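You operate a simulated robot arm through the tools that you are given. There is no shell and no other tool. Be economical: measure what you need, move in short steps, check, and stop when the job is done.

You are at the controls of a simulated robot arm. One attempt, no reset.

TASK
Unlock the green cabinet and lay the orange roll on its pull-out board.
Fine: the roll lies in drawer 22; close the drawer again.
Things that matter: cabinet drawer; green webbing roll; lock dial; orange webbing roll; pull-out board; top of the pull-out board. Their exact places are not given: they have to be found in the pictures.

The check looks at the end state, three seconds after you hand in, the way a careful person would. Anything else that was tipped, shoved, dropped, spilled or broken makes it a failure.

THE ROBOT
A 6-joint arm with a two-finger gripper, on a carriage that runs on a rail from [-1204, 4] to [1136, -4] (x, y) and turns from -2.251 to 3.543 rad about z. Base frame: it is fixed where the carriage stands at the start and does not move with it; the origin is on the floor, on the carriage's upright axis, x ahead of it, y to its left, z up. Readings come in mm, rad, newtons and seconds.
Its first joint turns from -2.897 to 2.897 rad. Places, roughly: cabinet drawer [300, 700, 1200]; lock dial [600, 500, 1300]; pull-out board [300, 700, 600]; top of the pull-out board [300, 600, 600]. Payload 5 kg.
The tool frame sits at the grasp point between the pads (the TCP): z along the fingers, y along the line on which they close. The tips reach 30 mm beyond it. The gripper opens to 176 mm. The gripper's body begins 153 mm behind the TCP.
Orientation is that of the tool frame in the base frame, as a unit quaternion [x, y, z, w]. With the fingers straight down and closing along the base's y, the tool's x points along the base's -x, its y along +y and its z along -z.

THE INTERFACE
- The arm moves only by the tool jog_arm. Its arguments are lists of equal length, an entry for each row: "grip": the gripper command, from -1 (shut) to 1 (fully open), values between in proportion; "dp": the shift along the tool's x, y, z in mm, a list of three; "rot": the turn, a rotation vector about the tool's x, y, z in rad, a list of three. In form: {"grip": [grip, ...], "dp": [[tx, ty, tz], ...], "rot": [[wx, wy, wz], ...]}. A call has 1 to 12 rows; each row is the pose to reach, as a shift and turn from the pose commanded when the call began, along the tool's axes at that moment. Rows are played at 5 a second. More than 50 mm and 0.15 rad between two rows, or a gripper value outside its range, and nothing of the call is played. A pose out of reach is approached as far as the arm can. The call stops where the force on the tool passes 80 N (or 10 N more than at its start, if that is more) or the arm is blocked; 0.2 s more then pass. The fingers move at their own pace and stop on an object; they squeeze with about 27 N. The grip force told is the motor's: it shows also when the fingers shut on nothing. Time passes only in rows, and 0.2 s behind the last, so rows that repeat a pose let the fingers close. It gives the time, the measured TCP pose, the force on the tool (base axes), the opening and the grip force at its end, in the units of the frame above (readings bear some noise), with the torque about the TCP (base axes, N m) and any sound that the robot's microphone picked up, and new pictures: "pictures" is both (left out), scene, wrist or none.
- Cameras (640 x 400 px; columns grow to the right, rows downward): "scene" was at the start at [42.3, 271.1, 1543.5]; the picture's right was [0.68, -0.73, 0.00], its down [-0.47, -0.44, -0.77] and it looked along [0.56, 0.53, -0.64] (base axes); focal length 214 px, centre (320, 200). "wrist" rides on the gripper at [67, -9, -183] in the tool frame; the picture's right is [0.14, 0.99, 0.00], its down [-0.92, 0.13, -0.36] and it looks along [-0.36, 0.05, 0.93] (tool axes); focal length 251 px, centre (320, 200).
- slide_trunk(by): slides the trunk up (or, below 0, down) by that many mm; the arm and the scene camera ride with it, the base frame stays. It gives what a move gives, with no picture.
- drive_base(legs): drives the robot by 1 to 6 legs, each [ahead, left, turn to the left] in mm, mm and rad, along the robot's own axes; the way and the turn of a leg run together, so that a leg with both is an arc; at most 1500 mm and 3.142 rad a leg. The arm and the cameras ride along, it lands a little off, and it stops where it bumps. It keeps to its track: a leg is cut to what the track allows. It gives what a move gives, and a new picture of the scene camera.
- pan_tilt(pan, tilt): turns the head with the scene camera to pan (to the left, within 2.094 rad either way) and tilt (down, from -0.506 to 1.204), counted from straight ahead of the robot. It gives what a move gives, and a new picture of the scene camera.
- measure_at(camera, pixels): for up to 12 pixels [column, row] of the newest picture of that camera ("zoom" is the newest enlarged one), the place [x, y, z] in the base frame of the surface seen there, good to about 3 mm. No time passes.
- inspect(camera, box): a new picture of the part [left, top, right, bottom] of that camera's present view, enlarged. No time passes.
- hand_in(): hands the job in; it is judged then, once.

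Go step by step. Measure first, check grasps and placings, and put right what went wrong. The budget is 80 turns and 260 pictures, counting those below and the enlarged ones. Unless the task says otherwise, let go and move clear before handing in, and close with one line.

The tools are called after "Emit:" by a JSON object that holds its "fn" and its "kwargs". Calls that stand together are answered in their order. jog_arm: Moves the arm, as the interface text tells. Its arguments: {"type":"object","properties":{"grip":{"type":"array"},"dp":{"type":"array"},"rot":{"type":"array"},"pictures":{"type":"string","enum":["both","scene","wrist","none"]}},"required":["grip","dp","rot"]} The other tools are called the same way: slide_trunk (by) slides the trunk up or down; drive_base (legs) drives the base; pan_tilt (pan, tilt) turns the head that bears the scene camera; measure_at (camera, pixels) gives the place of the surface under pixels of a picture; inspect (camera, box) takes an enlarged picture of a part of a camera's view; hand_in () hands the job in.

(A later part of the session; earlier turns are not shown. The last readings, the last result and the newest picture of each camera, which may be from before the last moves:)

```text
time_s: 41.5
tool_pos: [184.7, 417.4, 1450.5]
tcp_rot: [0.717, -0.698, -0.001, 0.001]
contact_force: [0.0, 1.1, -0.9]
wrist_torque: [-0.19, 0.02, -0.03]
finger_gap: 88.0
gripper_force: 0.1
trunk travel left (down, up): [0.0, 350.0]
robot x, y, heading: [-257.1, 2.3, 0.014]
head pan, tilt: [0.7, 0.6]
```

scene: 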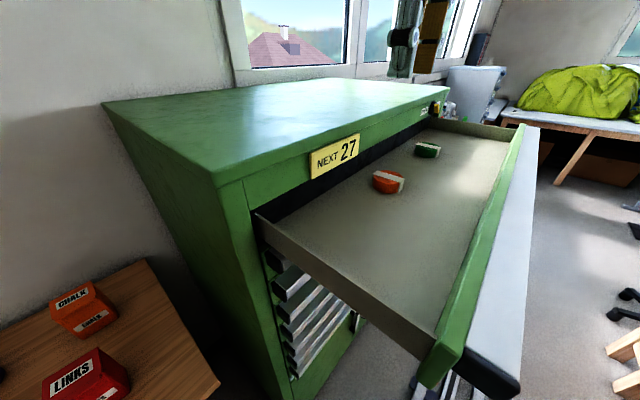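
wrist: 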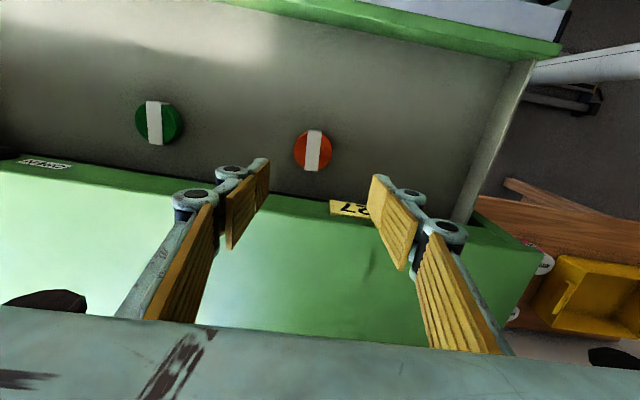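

The orange roll is at wrist pixel (313,151). Measure its rim.

Emit:
{"fn": "measure_at", "kwargs": {"camera": "wrist", "pixels": [[296, 151], [330, 151], [313, 133], [310, 168], [298, 145], [327, 158]]}}

Emit:
{"fn": "inspect", "kwargs": {"camera": "wrist", "box": [270, 110, 360, 190]}}

```text
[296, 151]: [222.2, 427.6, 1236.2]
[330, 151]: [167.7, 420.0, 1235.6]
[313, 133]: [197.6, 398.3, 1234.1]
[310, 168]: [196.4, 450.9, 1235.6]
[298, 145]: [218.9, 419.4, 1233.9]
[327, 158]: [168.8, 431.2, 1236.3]
```

```text
5.00 times, centred on (315, 150) of wrist
```

zoom: 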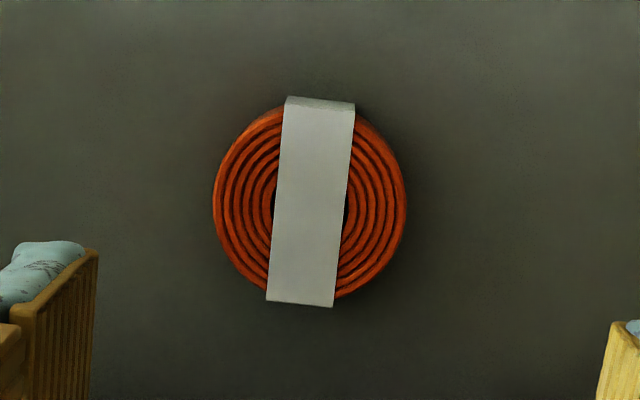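

Centre ≈(196,424), Ø≈57. Shift and descend to tips just above the drawer floor, then grip.

Emit:
{"fn": "jog_arm", "kwargs": {"grip": [0, 0, 0, 0, 0, 0, 0, -0.5, -1, -1, -1, -1], "dp": [[-7, -11, 0], [-7, -11, 40], [-7, -11, 80], [-7, -11, 120], [-7, -11, 160], [-7, -11, 190], [-7, -11, 204], [-7, -11, 204], [-7, -11, 204], [-7, -11, 204], [-7, -11, 204], [-7, -11, 204]], "rot": [[0, 0, 0], [0, 0, 0], [0, 0, 0], [0, 0, 0], [0, 0, 0], [0, 0, 0], [0, 0, 0], [0, 0, 0], [0, 0, 0], [0, 0, 0], [0, 0, 0], [0, 0, 0]]}}

```text
time_s: 44.0
tool_pos: [196.4, 424.1, 1248.7]
tcp_rot: [0.717, -0.697, 0.0, 0.0]
contact_force: [0.2, -0.2, 0.9]
wrist_torque: [-0.02, 0.01, -0.01]
finger_gap: 60.7
gripper_force: 26.8
trunk travel left (down, up): [0.0, 350.0]
robot x, y, heading: [-258.3, 2.0, 0.014]
head pan, tilt: [0.7, 0.6]
```

scene: 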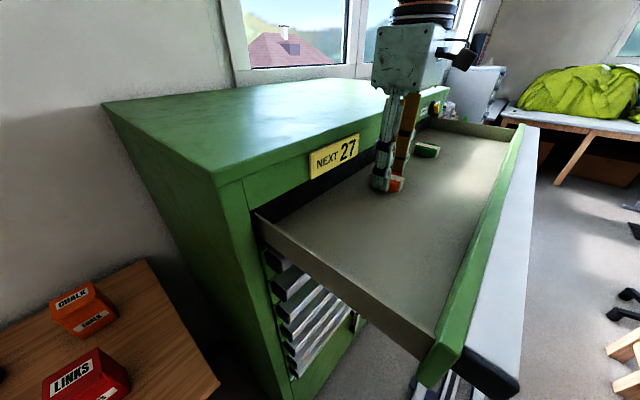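
wrist: 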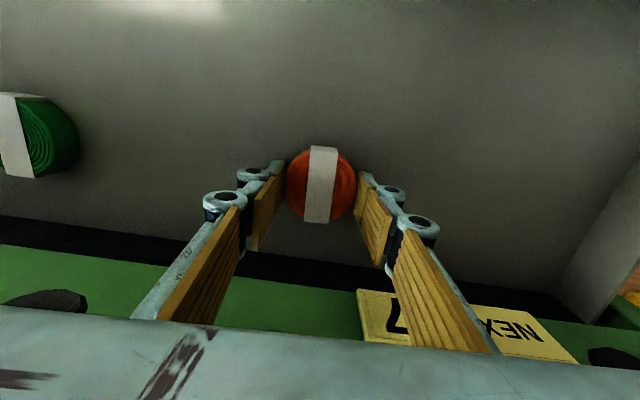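

Roll held (gap 60.7). Lift clear and look at the cabinet top, which I'll use as a temporary rest.

Emit:
{"fn": "jog_arm", "kwargs": {"grip": [-1, -1, -1, -1, -1, -1, -1, -1, -1, -1], "dp": [[0, 0, -20], [0, 0, -60], [0, 0, -100], [0, 0, -140], [0, 0, -180], [0, 0, -200], [-40, 0, -200], [-80, 0, -200], [-120, 0, -200], [-140, 0, -200]], "rot": [[0, 0, 0], [0, 0, 0], [0, 0, 0], [0, 0, 0], [0, 0, 0], [0, 0, 0], [0, 0, 0], [0, 0, 0], [0, 0, 0], [0, 0, 0]]}}

Emit:
{"fn": "measure_at", "kwargs": {"camera": "scene", "pixels": [[200, 120], [280, 110], [250, 150], [330, 120], [350, 100]]}}

```text
time_s: 46.2
tool_pos: [199.2, 560.5, 1444.5]
tcp_rot: [0.712, -0.702, 0.0, 0.001]
contact_force: [-0.8, 1.8, 0.7]
wrist_torque: [-0.15, -0.05, 0.0]
finger_gap: 0.2
gripper_force: 27.3
trunk travel left (down, up): [0.0, 350.0]
robot x, y, heading: [-252.3, 1.8, 0.015]
head pan, tilt: [0.7, 0.6]
```

scene: 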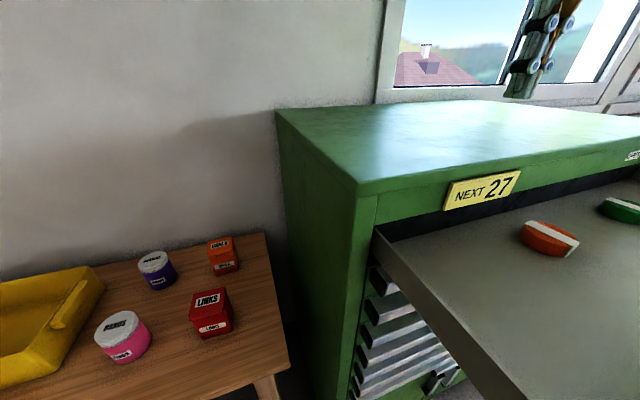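
wrist: 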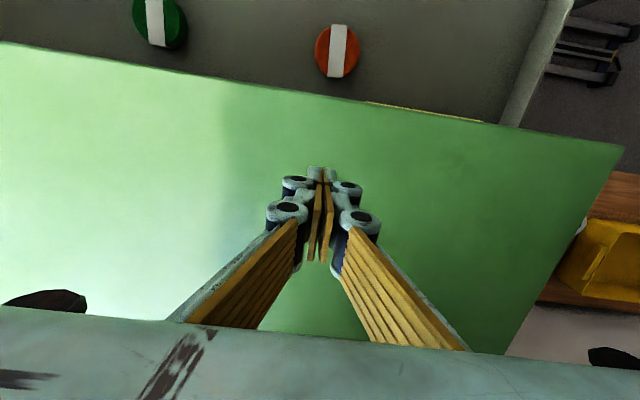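

```text
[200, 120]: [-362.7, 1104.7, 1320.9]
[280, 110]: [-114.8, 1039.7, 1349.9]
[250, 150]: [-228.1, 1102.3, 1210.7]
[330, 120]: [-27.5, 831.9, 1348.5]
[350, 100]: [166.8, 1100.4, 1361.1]
```

The grasp slipped: the gripper is shut on nothing and the roll remains in the drawer at wrist (337,50). I'll return above it, reopen, and re-measure.

Emit:
{"fn": "jog_arm", "kwargs": {"grip": [-0.5, 0, 0, 0, 0, 0], "dp": [[40, 0, 0], [80, 0, 0], [120, 0, 0], [140, 0, 0], [140, 0, 40], [140, 0, 80]], "rot": [[0, 0, 0], [0, 0, 0], [0, 0, 0], [0, 0, 0], [0, 0, 0], [0, 0, 0]]}}

Emit:
{"fn": "inspect", "kwargs": {"camera": "wrist", "box": [240, 90, 400, 220]}}

```text
time_s: 47.6
tool_pos: [194.2, 427.0, 1364.7]
tcp_rot: [0.717, -0.697, 0.001, 0.0]
contact_force: [0.2, -0.4, 0.1]
wrist_torque: [-0.03, 0.01, 0.0]
finger_gap: 87.9
gripper_force: 0.1
trunk travel left (down, up): [0.0, 350.0]
robot x, y, heading: [-255.6, 1.3, 0.017]
head pan, tilt: [0.7, 0.6]
```

scene: 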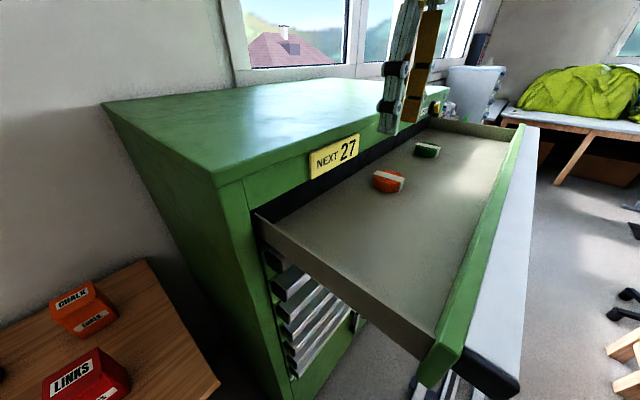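
wrist: 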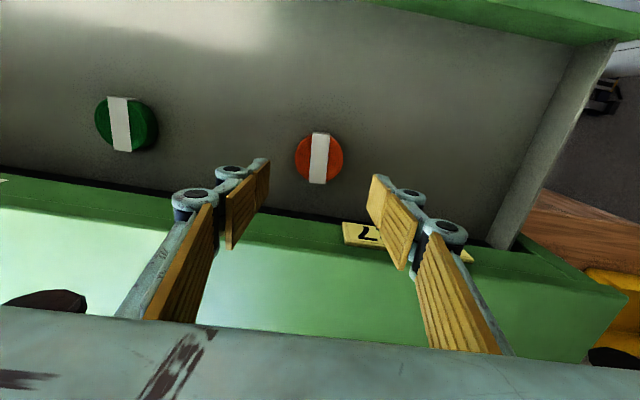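

```text
3.08 times, centred on (320, 155) of wrist
```

zoom: 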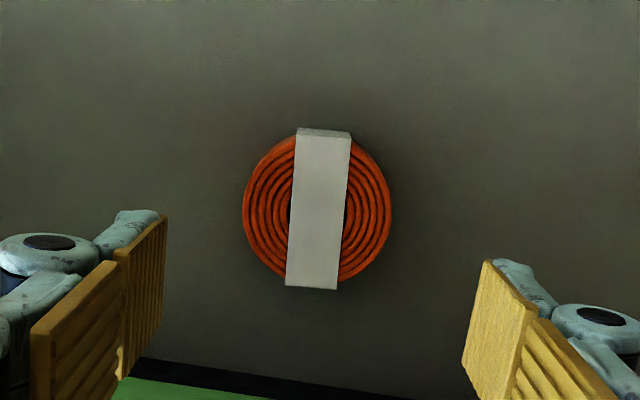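

Emit:
{"fn": "measure_at", "kwargs": {"camera": "wrist", "pixels": [[297, 158], [342, 158], [320, 134], [317, 182], [290, 180], [350, 180]]}}

```text
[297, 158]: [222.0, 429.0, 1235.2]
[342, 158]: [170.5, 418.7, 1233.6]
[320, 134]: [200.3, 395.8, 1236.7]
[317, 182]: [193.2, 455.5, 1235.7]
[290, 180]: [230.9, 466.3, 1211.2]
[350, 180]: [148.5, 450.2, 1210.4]
```

Roll centre ≈(197,425), floor 1210.5. Go deeper this time (tips ≈1212) and lift slowly.

Emit:
{"fn": "jog_arm", "kwargs": {"grip": [0, 0, 0, 0, 0, -0.5, -1, -1, -1, -1, -1], "dp": [[2, -3, 40], [2, -3, 80], [2, -3, 110], [2, -3, 124], [2, -3, 125], [2, -3, 125], [2, -3, 125], [2, -3, 125], [2, -3, 125], [2, -3, 125], [2, -3, 125]], "rot": [[0, 0, 0], [0, 0, 0], [0, 0, 0], [0, 0, 0], [0, 0, 0], [0, 0, 0], [0, 0, 0], [0, 0, 0], [0, 0, 0], [0, 0, 0], [0, 0, 0]], "pictures": "none"}}

Emit:
{"fn": "jog_arm", "kwargs": {"grip": [-1, -1, -1, -1, -1, -1], "dp": [[0, 0, -3], [0, 0, -8], [0, 0, -14], [0, 0, -20], [0, 0, -27], [0, 0, -34]], "rot": [[0, 0, 0], [0, 0, 0], [0, 0, 0], [0, 0, 0], [0, 0, 0], [0, 0, 0]]}}

```text
time_s: 50.0
tool_pos: [198.1, 422.0, 1243.7]
tcp_rot: [0.717, -0.697, 0.001, 0.0]
contact_force: [0.2, 0.5, -0.5]
wrist_torque: [-0.01, 0.0, 0.02]
finger_gap: 60.5
gripper_force: 27.3
trunk travel left (down, up): [0.0, 350.0]
robot x, y, heading: [-256.5, 2.2, 0.014]
head pan, tilt: [0.7, 0.6]
```

```text
time_s: 51.5
tool_pos: [198.6, 424.3, 1275.9]
tcp_rot: [0.717, -0.697, 0.0, -0.001]
contact_force: [0.5, 0.4, -0.3]
wrist_torque: [-0.05, 0.03, -0.02]
finger_gap: 60.6
gripper_force: 27.1
trunk travel left (down, up): [0.0, 350.0]
robot x, y, heading: [-255.3, 1.9, 0.016]
head pan, tilt: [0.7, 0.6]
```

scene: 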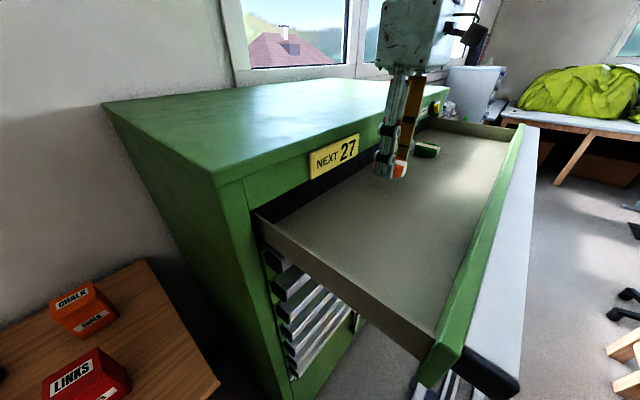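
wrist: 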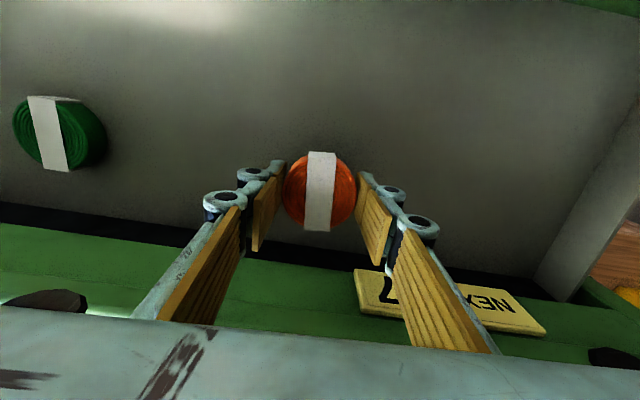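

Roll is held and lifted. Continue lifting gently.

Emit:
{"fn": "jog_arm", "kwargs": {"grip": [-1, -1, -1, -1, -1, -1, -1, -1, -1, -1, -1, -1], "dp": [[0, 0, -8], [0, 0, -20], [0, 0, -34], [0, 0, -48], [0, 0, -62], [0, 0, -76], [0, 0, -90], [0, 0, -104], [0, 0, -118], [0, 0, -128], [0, 0, -134], [0, 0, -136]], "rot": [[0, 0, 0], [0, 0, 0], [0, 0, 0], [0, 0, 0], [0, 0, 0], [0, 0, 0], [0, 0, 0], [0, 0, 0], [0, 0, 0], [0, 0, 0], [0, 0, 0], [0, 0, 0]]}}

```text
time_s: 54.0
tool_pos: [198.0, 421.8, 1414.1]
tcp_rot: [0.716, -0.698, 0.0, 0.001]
contact_force: [-0.4, 0.7, -0.9]
wrist_torque: [-0.01, 0.0, -0.03]
finger_gap: 60.7
gripper_force: 26.7
trunk travel left (down, up): [0.0, 350.0]
robot x, y, heading: [-259.4, -1.5, 0.016]
head pan, tilt: [0.7, 0.6]
```

scene: 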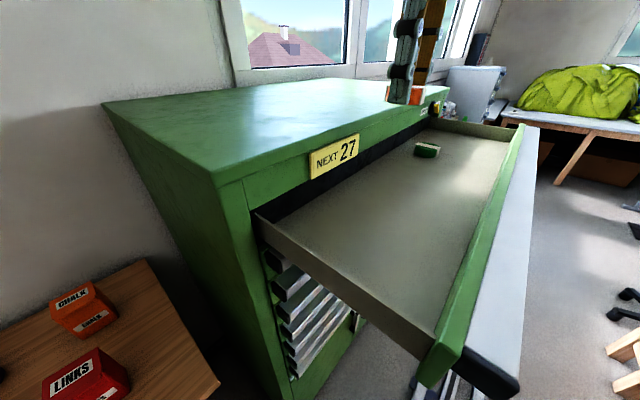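
wrist: 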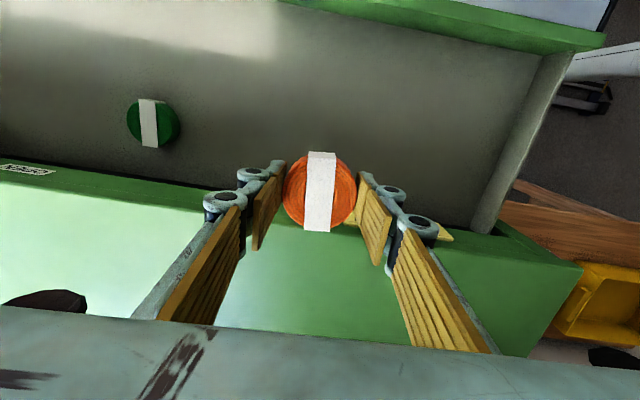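

Roll bottom ≈1380. Measure the cabinet top and move slowly back over it.

Emit:
{"fn": "measure_at", "kwargs": {"camera": "scene", "pixels": [[250, 150], [280, 130], [300, 110], [330, 115], [345, 100], [220, 172]]}}

Emit:
{"fn": "jog_arm", "kwargs": {"grip": [-1, -1, -1, -1, -1, -1, -1, -1, -1, -1, -1, -1], "dp": [[-6, 0, 0], [-16, 0, 0], [-28, 0, 0], [-40, 0, 0], [-52, 0, 0], [-64, 0, 0], [-76, 0, 0], [-88, 0, 0], [-100, 0, 0], [-110, 0, 0], [-116, 0, 0], [-118, 0, 0]], "rot": [[0, 0, 0], [0, 0, 0], [0, 0, 0], [0, 0, 0], [0, 0, 0], [0, 0, 0], [0, 0, 0], [0, 0, 0], [0, 0, 0], [0, 0, 0], [0, 0, 0], [0, 0, 0]]}}

```text
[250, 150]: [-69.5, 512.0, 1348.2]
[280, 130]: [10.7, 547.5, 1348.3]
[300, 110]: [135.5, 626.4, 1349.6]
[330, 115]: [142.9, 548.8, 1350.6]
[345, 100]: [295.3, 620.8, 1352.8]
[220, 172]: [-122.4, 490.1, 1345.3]
```

```text
time_s: 56.6
tool_pos: [204.0, 536.0, 1410.1]
tcp_rot: [0.712, -0.702, 0.001, 0.003]
contact_force: [-0.4, -0.5, 0.9]
wrist_torque: [0.21, -0.07, -0.03]
finger_gap: 60.3
gripper_force: 27.1
trunk travel left (down, up): [0.0, 350.0]
robot x, y, heading: [-256.4, 3.3, 0.011]
head pan, tilt: [0.7, 0.6]
```

scene: 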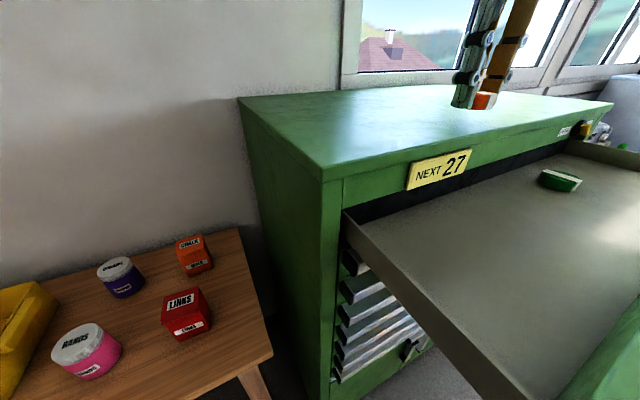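
wrist: 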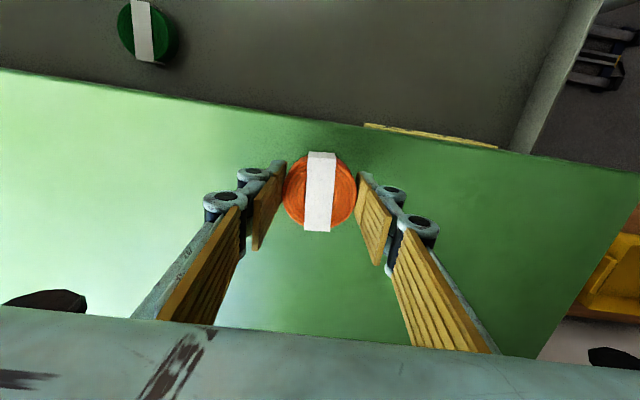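

The roll is held over the cabinet top (z≈1350). Lower it about 25 mm and release.

Emit:
{"fn": "jog_arm", "kwargs": {"grip": [-1, -1, -1, -1, -1], "dp": [[0, 0, 8], [0, 0, 16], [0, 0, 22], [0, 0, 26], [0, 0, 26]], "rot": [[0, 0, 0], [0, 0, 0], [0, 0, 0], [0, 0, 0], [0, 0, 0]]}}

Emit:
{"fn": "inspect", "kwargs": {"camera": "scene", "box": [420, 40, 540, 130]}}

```text
time_s: 57.9
tool_pos: [205.8, 534.0, 1386.2]
tcp_rot: [0.71, -0.704, 0.0, 0.002]
contact_force: [-0.2, -0.6, -0.9]
wrist_torque: [0.01, 0.03, 0.01]
finger_gap: 60.6
gripper_force: 27.5
trunk travel left (down, up): [0.0, 350.0]
robot x, y, heading: [-254.9, -0.2, 0.006]
head pan, tilt: [0.7, 0.6]
```

scene: 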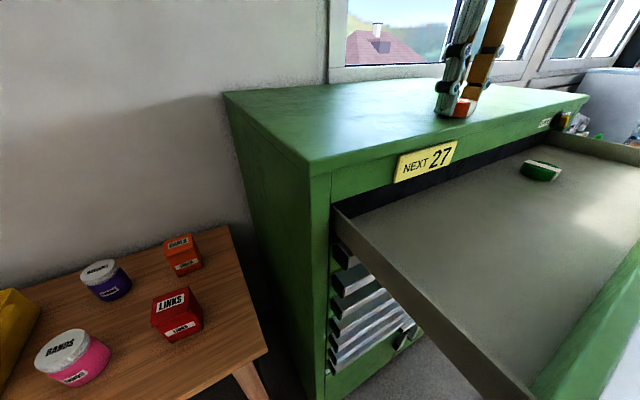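
wrist: 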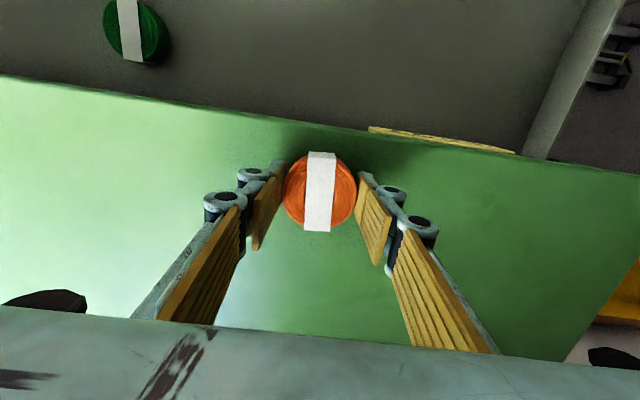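

```text
4.44 times, centred on (480, 85) of scene
```

zoom: 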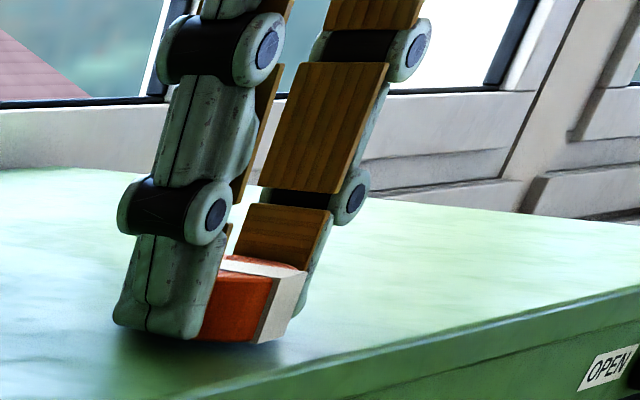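

The roll is just about touching the top. Lower 3 mm more, open, and rise.

Emit:
{"fn": "jog_arm", "kwargs": {"grip": [-1, -1, -0.3, 0, 0, 0, 0, 0, 0], "dp": [[0, 0, 3], [0, 0, 3], [0, 0, 3], [0, 0, 3], [0, 0, 3], [0, 0, -15], [0, 0, -45], [0, 0, -75], [0, 0, -75]], "rot": [[0, 0, 0], [0, 0, 0], [0, 0, 0], [0, 0, 0], [0, 0, 0], [0, 0, 0], [0, 0, 0], [0, 0, 0], [0, 0, 0]]}}

Emit:
{"fn": "measure_at", "kwargs": {"camera": "wrist", "pixels": [[320, 200], [300, 180], [340, 180]]}}

```text
time_s: 59.9
tool_pos: [201.8, 537.8, 1460.4]
tcp_rot: [0.715, -0.699, 0.0, 0.001]
contact_force: [-0.2, -0.4, 0.0]
wrist_torque: [0.03, -0.02, 0.06]
finger_gap: 88.1
gripper_force: 0.1
trunk travel left (down, up): [0.0, 350.0]
robot x, y, heading: [-250.5, 0.9, 0.014]
head pan, tilt: [0.7, 0.6]
```

scene: 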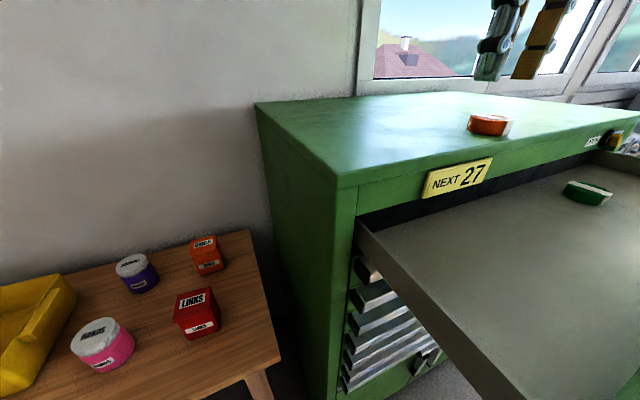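
wrist: 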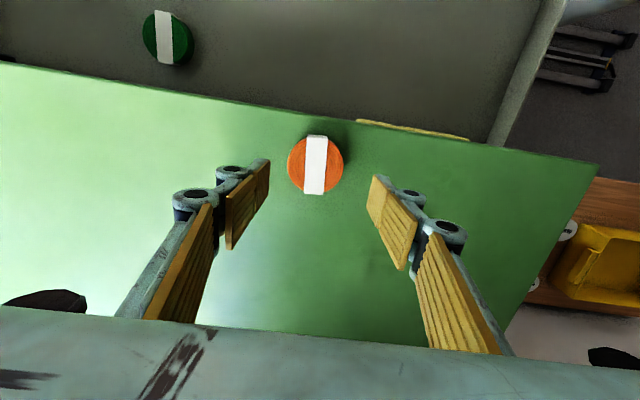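

```text
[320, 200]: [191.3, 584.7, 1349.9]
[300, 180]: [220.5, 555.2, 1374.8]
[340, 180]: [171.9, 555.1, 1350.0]
```

The roll rests on the cabinet top at about (197,540). Now return the tool to in front of the drawer, rolling back, then tilting toward +y, to push it shut.

Emit:
{"fn": "jog_arm", "kwargs": {"grip": [0, 0, -0.5, -1, -1, -1, -1, -1, -1, -1, -1, -1], "dp": [[36, -10, 0], [72, -20, 0], [108, -30, 0], [144, -40, 0], [180, -50, 0], [216, -60, 0], [252, -70, 0], [288, -80, 0], [324, -90, 0], [360, -100, 0], [396, -106, 0], [426, -110, 0]], "rot": [[0, 0, 0.132], [0, 0, 0.264], [0, 0, 0.396], [0, 0, 0.528], [0, 0, 0.66], [0, 0, 0.792], [0, 0, 0.924], [0, 0, 1.056], [0, 0, 1.188], [0, 0, 1.32], [0, 0, 1.452], [0, 0, 1.582]], "pictures": "none"}}

Emit:
{"fn": "jog_arm", "kwargs": {"grip": [-1, -1, -1, -1, -1, -1, -1, -1, -1, -1, -1, -1], "dp": [[0, 0, 0], [0, 0, 0], [0, 0, 0], [0, 0, 0], [0, 0, 0], [0, 0, 0], [0, 0, 0], [0, 0, 0], [0, 0, 0], [0, 0, 0], [0, 0, 0], [0, 0, 0]], "rot": [[-0.143, 0, 0], [-0.286, 0, 0], [-0.428, 0, 0], [-0.571, 0, 0], [-0.714, 0, 0], [-0.857, 0, 0], [-1.0, 0, 0], [-1.142, 0, 0], [-1.285, 0, 0], [-1.428, 0, 0], [-1.571, 0, 0], [-1.571, 0, 0]], "pictures": "scene"}}

```text
time_s: 62.5
tool_pos: [317.3, 117.5, 1463.1]
tcp_rot: [-0.007, 1.0, 0.0, 0.0]
contact_force: [-0.1, 0.4, -0.1]
wrist_torque: [-0.1, -0.03, -0.01]
finger_gap: 0.0
gripper_force: 26.9
trunk travel left (down, up): [0.0, 350.0]
robot x, y, heading: [-255.8, -2.8, 0.017]
head pan, tilt: [0.7, 0.6]
```

```text
time_s: 65.0
tool_pos: [317.6, 117.5, 1462.3]
tcp_rot: [-0.005, 0.706, 0.708, -0.006]
contact_force: [0.4, -0.8, 0.0]
wrist_torque: [0.07, 0.02, 0.08]
finger_gap: 0.1
gripper_force: 26.5
trunk travel left (down, up): [0.0, 350.0]
robot x, y, heading: [-256.0, 0.6, 0.02]
head pan, tilt: [0.7, 0.6]
```

scene: 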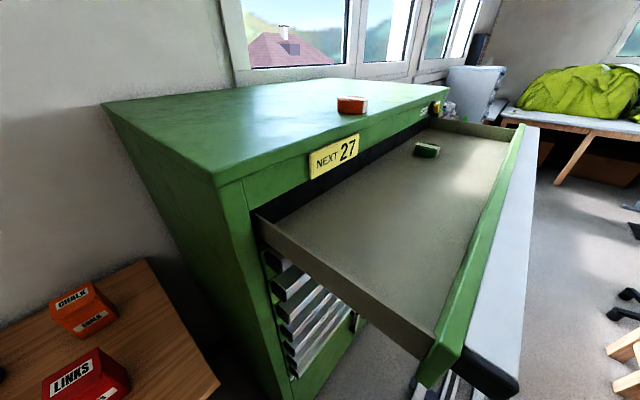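

Tool pointing +y. Lower in front of the drawer ledge (z≈1257), then push.

Emit:
{"fn": "jog_arm", "kwargs": {"grip": [-1, -1, -1, -1, -1, -1, -1, -1, -1, -1, -1, -1], "dp": [[5, -40, -10], [10, -80, -10], [15, -120, -10], [20, -160, -10], [25, -205, -10], [25, -205, 10], [25, -205, 30], [25, -205, 50], [25, -205, 75], [25, -205, 100], [25, -205, 125], [25, -205, 150]], "rot": [[0, 0, 0], [0, 0, 0], [0, 0, 0], [0, 0, 0], [0, 0, 0], [0, 0, 0], [0, 0, 0], [0, 0, 0], [0, 0, 0], [0, 0, 0], [0, 0, 0], [0, 0, 0]]}}

```text
time_s: 67.7
tool_pos: [288.2, 266.3, 1256.0]
tcp_rot: [-0.006, 0.707, 0.707, -0.006]
contact_force: [0.0, -0.5, 0.9]
wrist_torque: [-0.04, 0.0, 0.02]
finger_gap: 0.0
gripper_force: 45.4
trunk travel left (down, up): [0.0, 350.0]
robot x, y, heading: [-256.8, 1.0, 0.017]
head pan, tilt: [0.7, 0.6]
```

scene: 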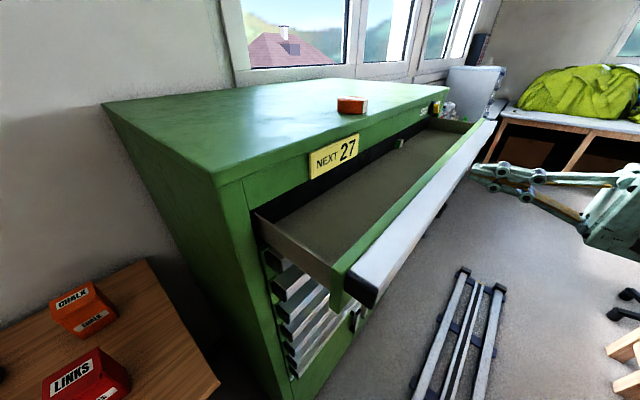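
wrist: 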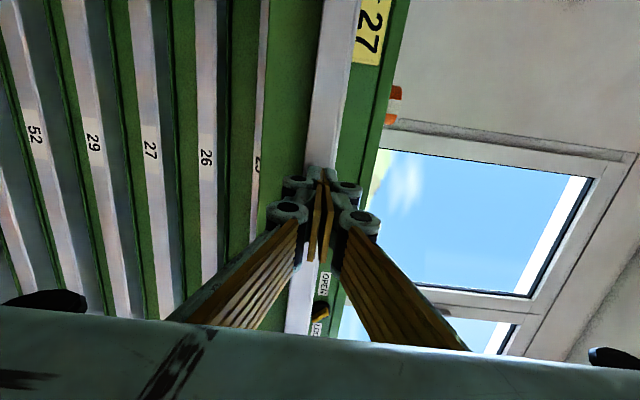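

The drawer is sliding in. Continue the last ~165 mm, slowing down at the end.

Emit:
{"fn": "jog_arm", "kwargs": {"grip": [-1, -1, -1, -1, -1, -1, -1, -1, -1, -1, -1], "dp": [[0, 0, 15], [0, 0, 35], [0, 0, 55], [0, 0, 75], [0, 0, 95], [0, 0, 115], [0, 0, 132], [0, 0, 145], [0, 0, 155], [0, 0, 162], [0, 0, 168]], "rot": [[0, 0, 0], [0, 0, 0], [0, 0, 0], [0, 0, 0], [0, 0, 0], [0, 0, 0], [0, 0, 0], [0, 0, 0], [0, 0, 0], [0, 0, 0], [0, 0, 0]], "pictures": "scene"}}

```text
time_s: 70.0
tool_pos: [285.9, 431.3, 1256.6]
tcp_rot: [-0.004, 0.707, 0.707, -0.005]
contact_force: [-15.9, -52.0, -10.0]
wrist_torque: [-0.25, 0.12, -0.39]
finger_gap: 5.9
gripper_force: 44.9
trunk travel left (down, up): [0.0, 350.0]
robot x, y, heading: [-256.4, -0.1, 0.011]
head pan, tilt: [0.7, 0.6]
```

scene: 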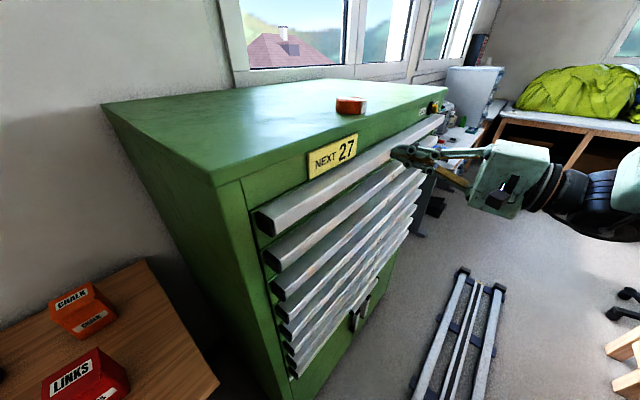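

Drawer 22 is closed (firm stop). Back off and look at the lower front for the pull-out board.

Emit:
{"fn": "jog_arm", "kwargs": {"grip": [-1, -1, -1, -1, -1], "dp": [[0, 0, -30], [0, 0, -70], [0, 0, -110], [0, 0, -150], [0, 0, -190]], "rot": [[0, 0, 0], [0, 0, 0], [0, 0, 0], [0, 0, 0], [0, 0, 0]], "pictures": "wrist"}}

Emit:
{"fn": "pan_tilt", "kwargs": {"pan": 0.75, "tilt": 0.95}}

Emit:
{"fn": "inspect", "kwargs": {"camera": "scene", "box": [200, 80, 440, 300]}}

```text
time_s: 71.2
tool_pos: [288.5, 244.4, 1257.6]
tcp_rot: [-0.006, 0.707, 0.707, -0.007]
contact_force: [-0.8, 1.8, -0.3]
wrist_torque: [0.01, -0.03, 0.0]
finger_gap: 0.0
gripper_force: 44.7
trunk travel left (down, up): [0.0, 350.0]
robot x, y, heading: [-250.8, 2.2, 0.013]
head pan, tilt: [0.7, 0.6]
```

wrist: 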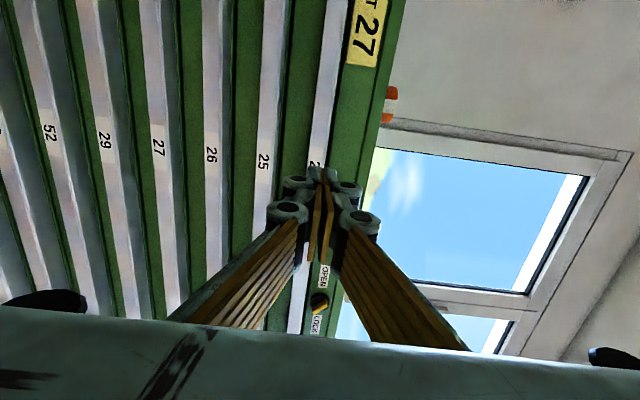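

```text
time_s: 72.1
tool_pos: [288.7, 244.9, 1257.8]
tcp_rot: [-0.006, 0.707, 0.707, -0.005]
contact_force: [0.3, -0.4, -0.3]
wrist_torque: [0.02, -0.01, 0.06]
finger_gap: 0.1
gripper_force: 45.1
trunk travel left (down, up): [0.0, 350.0]
robot x, y, heading: [-255.4, 0.0, 0.012]
head pan, tilt: [0.75, 0.949]
```

scene: 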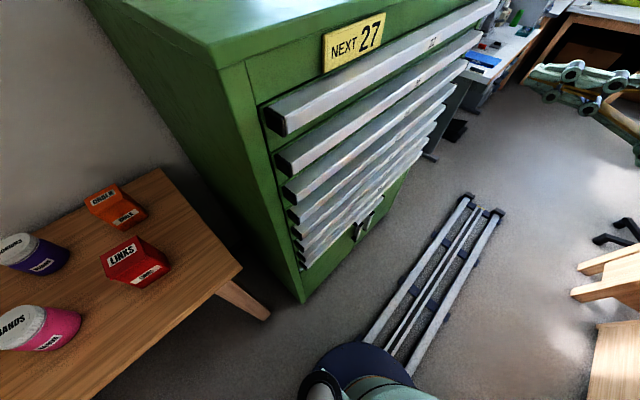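

```text
1.82 times, centred on (320, 190) of scene
```

zoom: 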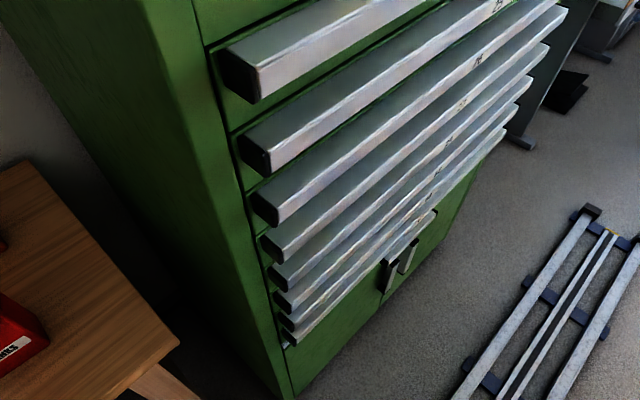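

The bottom narrow grey strip at zoom (360,290) looks like the board. Bring the wrist camera down in front of it.

Emit:
{"fn": "jog_arm", "kwargs": {"grip": [-1, -1, -1, -1, -1, -1, -1, -1, -1, -1, -1], "dp": [[0, -40, -10], [0, -85, -20], [0, -130, -30], [0, -175, -40], [0, -220, -50], [0, -265, -60], [0, -310, -60], [0, -355, -60], [0, -400, -60], [0, -445, -60], [0, -480, -60]], "rot": [[0, 0, 0], [0, 0, 0], [0, 0, 0], [0, 0, 0], [0, 0, 0], [0, 0, 0], [0, 0, 0], [0, 0, 0], [0, 0, 0], [0, 0, 0], [0, 0, 0]]}}

```text
time_s: 74.5
tool_pos: [289.4, 186.9, 776.8]
tcp_rot: [-0.006, 0.707, 0.707, -0.005]
contact_force: [-0.4, -0.3, 0.7]
wrist_torque: [-0.21, -0.02, -0.13]
finger_gap: 0.0
gripper_force: 44.9
trunk travel left (down, up): [0.0, 350.0]
robot x, y, heading: [-256.1, -2.4, 0.014]
head pan, tilt: [0.75, 0.949]
```

scene: 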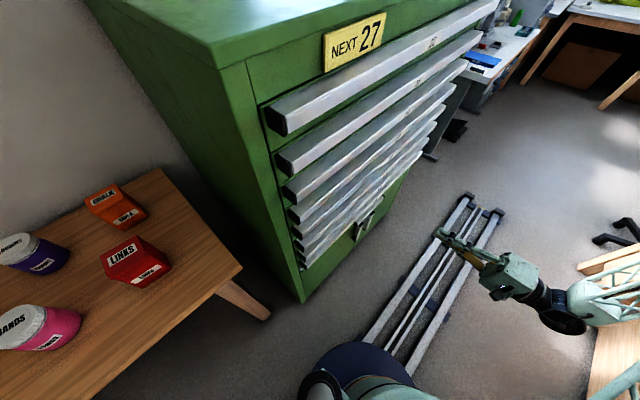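
wrist: 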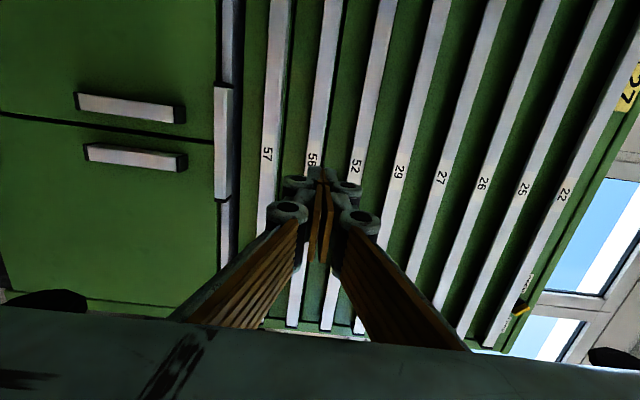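

Under drawer 57 there's a strip with a raised centre grip at wrist (222,140): the pull-out board. Enlarge and measure.

Emit:
{"fn": "inspect", "kwargs": {"camera": "wrist", "box": [170, 60, 310, 220]}}

Emit:
{"fn": "measure_at", "kwargs": {"camera": "wrist", "pixels": [[216, 140], [222, 140], [228, 140], [213, 140], [232, 140], [238, 140], [222, 90], [222, 195], [230, 50], [225, 250], [270, 130], [205, 140]]}}

```text
2.50 times, centred on (240, 140) of wrist
```

zoom: 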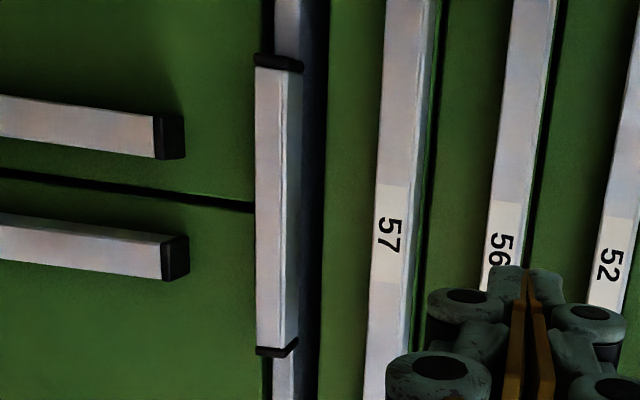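

```text
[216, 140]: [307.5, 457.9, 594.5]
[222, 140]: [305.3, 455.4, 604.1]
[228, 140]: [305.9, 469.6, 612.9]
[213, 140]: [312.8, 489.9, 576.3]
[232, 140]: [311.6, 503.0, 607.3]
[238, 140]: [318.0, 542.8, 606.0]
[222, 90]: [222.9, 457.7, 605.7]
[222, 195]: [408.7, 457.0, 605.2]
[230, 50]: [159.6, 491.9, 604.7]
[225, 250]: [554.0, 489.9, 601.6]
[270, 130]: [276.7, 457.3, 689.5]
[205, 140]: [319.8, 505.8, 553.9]
```

Board grip: x 222–408, z ≈592–613, front y 457; board top z≈606. Lower, approach with 52 mm opening, and pinch.

Emit:
{"fn": "jog_arm", "kwargs": {"grip": [-0.4, -0.4, -0.4, -0.4, -0.4, -0.4, -0.4, -0.4, -0.4, -0.4], "dp": [[-10, -40, 0], [-20, -85, 0], [-25, -130, 0], [-25, -174, 0], [-25, -174, 40], [-25, -174, 80], [-25, -174, 125], [-25, -174, 170], [-25, -174, 200], [-25, -174, 200]], "rot": [[0, 0, 0], [0, 0, 0], [0, 0, 0], [0, 0, 0], [0, 0, 0], [0, 0, 0], [0, 0, 0], [0, 0, 0], [0, 0, 0], [0, 0, 0]]}}

Emit:
{"fn": "measure_at", "kwargs": {"camera": "wrist", "pixels": [[310, 180], [318, 180], [326, 180], [306, 190]]}}

Emit:
{"fn": "inspect", "kwargs": {"camera": "wrist", "box": [220, 100, 420, 280]}}

```text
time_s: 76.7
tool_pos: [311.2, 385.5, 604.6]
tcp_rot: [-0.005, 0.707, 0.707, -0.006]
contact_force: [-0.5, -0.3, 0.9]
wrist_torque: [-0.01, -0.01, -0.01]
finger_gap: 52.7
gripper_force: 0.1
trunk travel left (down, up): [0.0, 350.0]
robot x, y, heading: [-260.2, 2.4, 0.01]
head pan, tilt: [0.75, 0.949]
```

scene: 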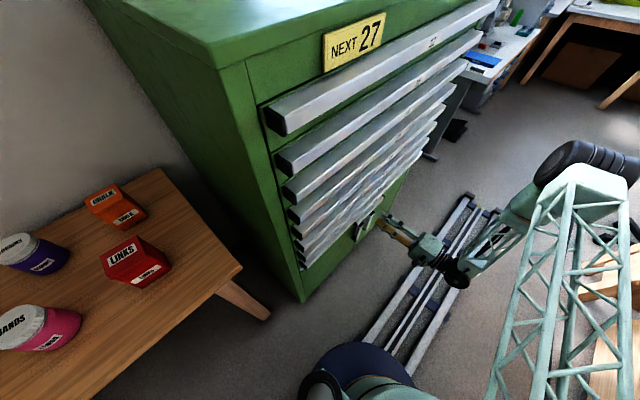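
wrist: 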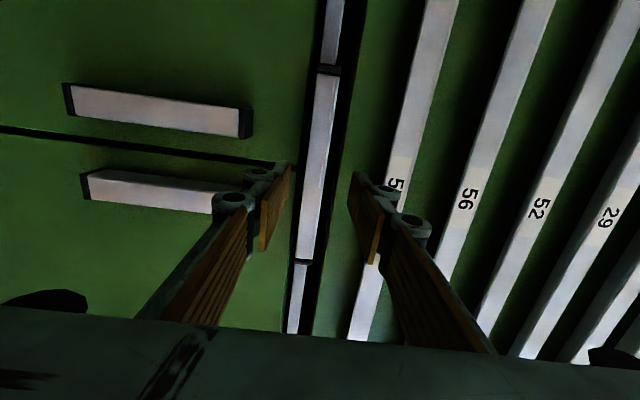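

```text
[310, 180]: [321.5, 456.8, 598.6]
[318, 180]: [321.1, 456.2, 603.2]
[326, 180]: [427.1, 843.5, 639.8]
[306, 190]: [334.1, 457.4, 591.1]
```

```text
2.22 times, centred on (320, 190) of wrist
```

zoom: 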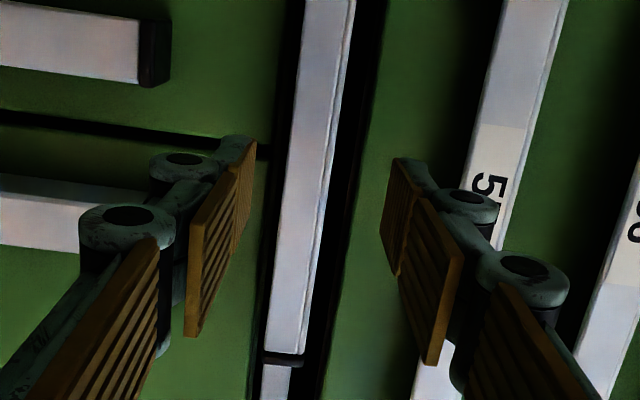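

The door handles come close to the lower finger; check their top ends before going in.

Emit:
{"fn": "measure_at", "kwargs": {"camera": "wrist", "pixels": [[245, 122], [235, 122], [205, 195], [215, 190], [290, 150], [270, 150]]}}

```text
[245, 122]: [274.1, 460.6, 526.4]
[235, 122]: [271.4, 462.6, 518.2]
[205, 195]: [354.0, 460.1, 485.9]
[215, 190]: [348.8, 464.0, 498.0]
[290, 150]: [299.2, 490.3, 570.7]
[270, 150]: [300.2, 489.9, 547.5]
```

Handles end at z≈527, clear. Move in and pinch.

Emit:
{"fn": "jog_arm", "kwargs": {"grip": [-0.4, -0.4, -0.4, -1, -1, -1, -1], "dp": [[0, -2, 25], [0, -2, 50], [0, -2, 65], [0, -2, 65], [0, -2, 65], [0, -2, 65], [0, -2, 65]], "rot": [[0, 0, 0], [0, 0, 0], [0, 0, 0], [0, 0, 0], [0, 0, 0], [0, 0, 0], [0, 0, 0]], "pictures": "wrist"}}

```text
time_s: 78.3
tool_pos: [309.1, 451.4, 600.7]
tcp_rot: [-0.005, 0.707, 0.707, -0.005]
contact_force: [-1.7, 0.4, -22.1]
wrist_torque: [0.35, -1.01, 0.0]
finger_gap: 20.9
gripper_force: 45.4
trunk travel left (down, up): [0.0, 350.0]
robot x, y, heading: [-252.2, 4.4, 0.012]
head pan, tilt: [0.75, 0.949]
```

wrist: 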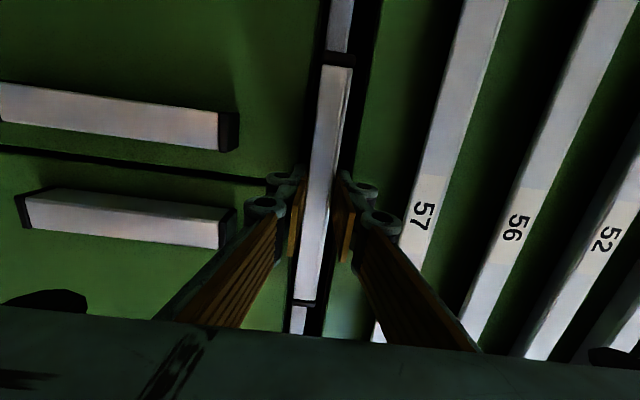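

Gripped (gap 21). Pull the board out about 250 mm.

Emit:
{"fn": "jog_arm", "kwargs": {"grip": [-1, -1, -1, -1, -1, -1, -1, -1, -1, -1, -1], "dp": [[0, -1, -15], [0, -1, -40], [0, -1, -65], [0, -1, -90], [0, -1, -115], [0, -1, -140], [0, -1, -165], [0, -1, -190], [0, -1, -215], [0, -1, -240], [0, -1, -255]], "rot": [[0, 0, 0], [0, 0, 0], [0, 0, 0], [0, 0, 0], [0, 0, 0], [0, 0, 0], [0, 0, 0], [0, 0, 0], [0, 0, 0], [0, 0, 0], [0, 0, 0]]}}

```text
time_s: 80.7
tool_pos: [316.0, 195.0, 600.4]
tcp_rot: [-0.005, 0.708, 0.706, -0.006]
contact_force: [-37.5, -0.9, -30.3]
wrist_torque: [0.17, -0.81, 0.01]
finger_gap: 21.1
gripper_force: 44.8
trunk travel left (down, up): [0.0, 350.0]
robot x, y, heading: [-255.7, -1.2, 0.017]
head pan, tilt: [0.75, 0.949]
```

scene: 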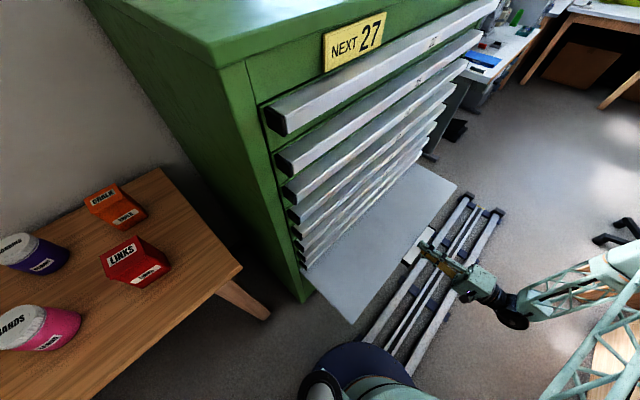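
wrist: 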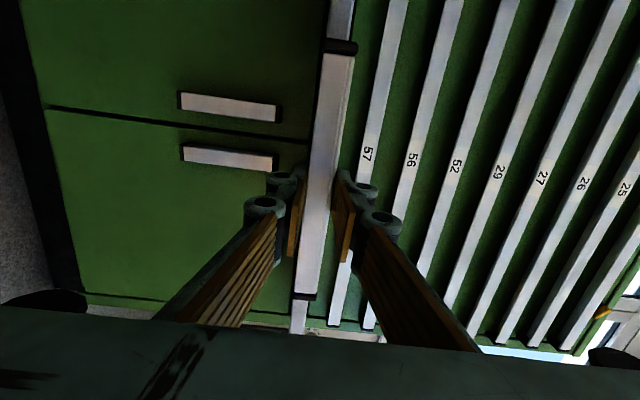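

Board is out about 255 mm. Release, back off, and rise.

Emit:
{"fn": "jog_arm", "kwargs": {"grip": [-0.6, -0.4, -0.4, -0.4, -0.4, -0.4, -0.4, -0.4, -0.4, -0.4, -0.4, -0.4], "dp": [[0, 0, 0], [0, 0, 0], [0, 0, -30], [0, 0, -60], [0, 0, -80], [0, 45, -80], [0, 90, -80], [0, 135, -80], [0, 180, -80], [0, 225, -80], [0, 270, -80], [0, 315, -80]], "rot": [[0, 0, 0], [0, 0, 0], [0, 0, 0], [0, 0, 0], [0, 0, 0], [0, 0, 0], [0, 0, 0], [0, 0, 0], [0, 0, 0], [0, 0, 0], [0, 0, 0], [0, 0, 0]], "pictures": "none"}}

Emit:
{"fn": "measure_at", "kwargs": {"camera": "scene", "pixels": [[350, 250], [380, 220], [350, 300], [420, 200], [340, 270], [430, 180]]}}

Emit:
{"fn": "jog_arm", "kwargs": {"grip": [-0.4, -0.4, -0.4, -0.4, -0.4, -0.4, -0.4, -0.2, 0, 0, 0, 0], "dp": [[0, 45, 0], [0, 90, 0], [0, 135, 0], [0, 180, 0], [0, 225, 0], [0, 270, 0], [0, 315, 0], [0, 360, 0], [0, 405, 0], [0, 450, 0], [0, 495, 0], [0, 540, 0]], "rot": [[0, 0, 0], [0, 0, 0], [0, 0, 0], [0, 0, 0], [0, 0, 0], [0, 0, 0], [0, 0, 0], [0, 0, 0], [0, 0, 0], [0, 0, 0], [0, 0, 0], [0, 0, 0]], "pictures": "scene"}}

```text
time_s: 83.3
tool_pos: [317.0, 113.8, 914.4]
tcp_rot: [-0.004, 0.707, 0.707, -0.006]
contact_force: [2.2, -1.1, -0.8]
wrist_torque: [0.23, 0.01, 0.19]
finger_gap: 52.8
gripper_force: 0.1
trunk travel left (down, up): [0.0, 350.0]
robot x, y, heading: [-254.4, -3.0, 0.017]
head pan, tilt: [0.75, 0.949]
```

```text
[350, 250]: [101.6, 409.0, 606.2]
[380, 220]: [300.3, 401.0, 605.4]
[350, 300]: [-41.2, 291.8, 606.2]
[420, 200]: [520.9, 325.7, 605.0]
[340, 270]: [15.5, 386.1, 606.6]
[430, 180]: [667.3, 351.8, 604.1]
```

```text
time_s: 85.9
tool_pos: [317.1, 116.2, 1452.4]
tcp_rot: [-0.006, 0.707, 0.707, -0.006]
contact_force: [1.2, 0.2, -1.3]
wrist_torque: [0.07, 0.01, 0.18]
finger_gap: 88.0
gripper_force: 0.0
trunk travel left (down, up): [0.0, 350.0]
robot x, y, heading: [-253.1, 1.4, 0.016]
head pan, tilt: [0.75, 0.949]
```

scene: 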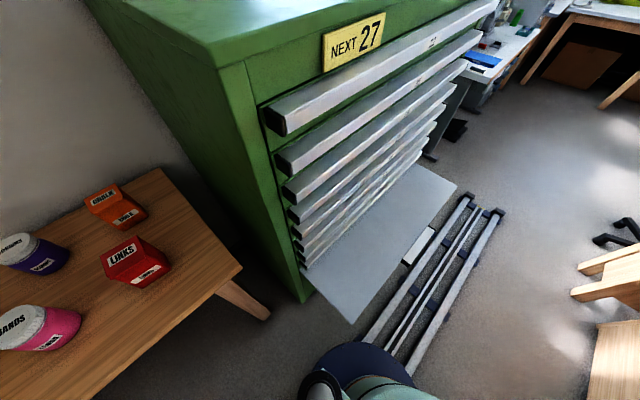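

Board top is z≈605.5, a good target is (300,330). Now tilt the tool down and go over the roll on the cabinet top.

Emit:
{"fn": "jog_arm", "kwargs": {"grip": [0, 0, 0, 0, 0, 0, 0, 0, 0, 0, 0, 0], "dp": [[0, 0, 0], [0, 0, 0], [0, 0, 0], [0, 0, 0], [0, 0, 0], [0, 0, 0], [0, 0, 0], [0, 0, 0], [0, 0, 0], [0, 0, 0], [0, 0, 0], [0, 0, 0]], "rot": [[0.143, 0, 0], [0.286, 0, 0], [0.428, 0, 0], [0.571, 0, 0], [0.714, 0, 0], [0.857, 0, 0], [1.0, 0, 0], [1.142, 0, 0], [1.285, 0, 0], [1.428, 0, 0], [1.571, 0, 0], [1.571, 0, 0]], "pictures": "none"}}

Emit:
{"fn": "jog_arm", "kwargs": {"grip": [0, 0, 0, 0, 0, 0, 0, 0, 0, 0, 0, 0], "dp": [[11, 36, 0], [22, 72, 0], [33, 108, 0], [44, 144, 0], [55, 180, 0], [66, 216, 0], [77, 252, 0], [88, 288, 0], [99, 324, 0], [110, 360, 0], [114, 396, 0], [114, 422, 0]], "rot": [[0, 0, -0.132], [0, 0, -0.264], [0, 0, -0.396], [0, 0, -0.528], [0, 0, -0.66], [0, 0, -0.792], [0, 0, -0.924], [0, 0, -1.056], [0, 0, -1.188], [0, 0, -1.32], [0, 0, -1.452], [0, 0, -1.582]]}}

```text
time_s: 88.5
tool_pos: [317.3, 117.3, 1455.8]
tcp_rot: [-0.008, 1.0, -0.001, 0.0]
contact_force: [0.1, 1.5, -0.5]
wrist_torque: [-0.24, 0.02, 0.02]
finger_gap: 87.8
gripper_force: 0.0
trunk travel left (down, up): [0.0, 350.0]
robot x, y, heading: [-253.0, 1.7, 0.01]
head pan, tilt: [0.75, 0.949]
```

```text
time_s: 91.1
tool_pos: [204.2, 533.7, 1453.6]
tcp_rot: [0.713, -0.701, 0.0, 0.002]
contact_force: [-0.2, -0.2, 0.0]
wrist_torque: [0.01, -0.06, -0.01]
finger_gap: 88.1
gripper_force: 0.1
trunk travel left (down, up): [0.0, 350.0]
robot x, y, heading: [-253.7, 1.7, 0.012]
head pan, tilt: [0.75, 0.949]
```

scene: 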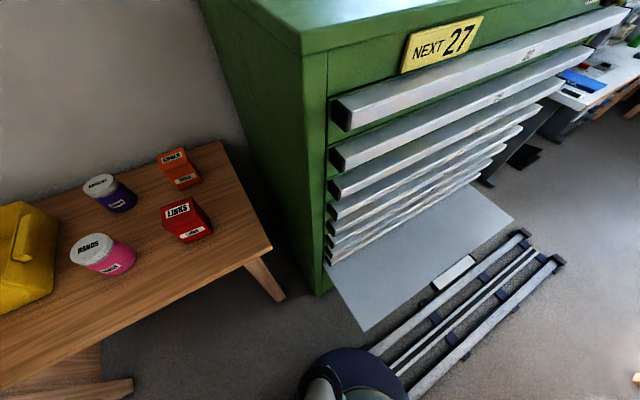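
wrist: 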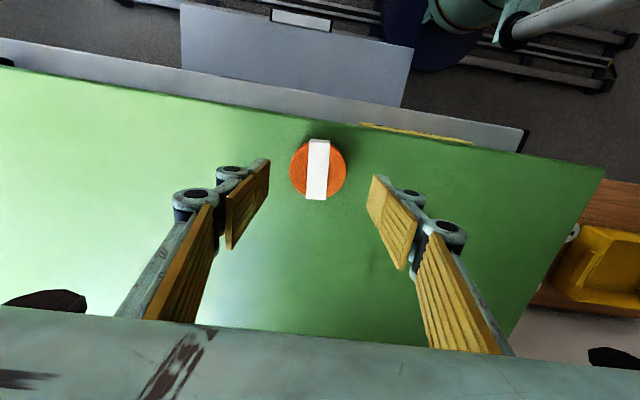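

Emit:
{"fn": "measure_at", "kwargs": {"camera": "wrist", "pixels": [[292, 169], [345, 169], [319, 141], [315, 197], [318, 169], [318, 215]]}}

```text
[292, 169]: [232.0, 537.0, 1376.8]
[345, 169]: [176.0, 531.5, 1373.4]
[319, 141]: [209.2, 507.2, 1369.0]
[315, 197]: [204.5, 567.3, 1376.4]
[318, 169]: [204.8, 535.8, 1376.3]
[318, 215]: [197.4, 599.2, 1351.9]
```

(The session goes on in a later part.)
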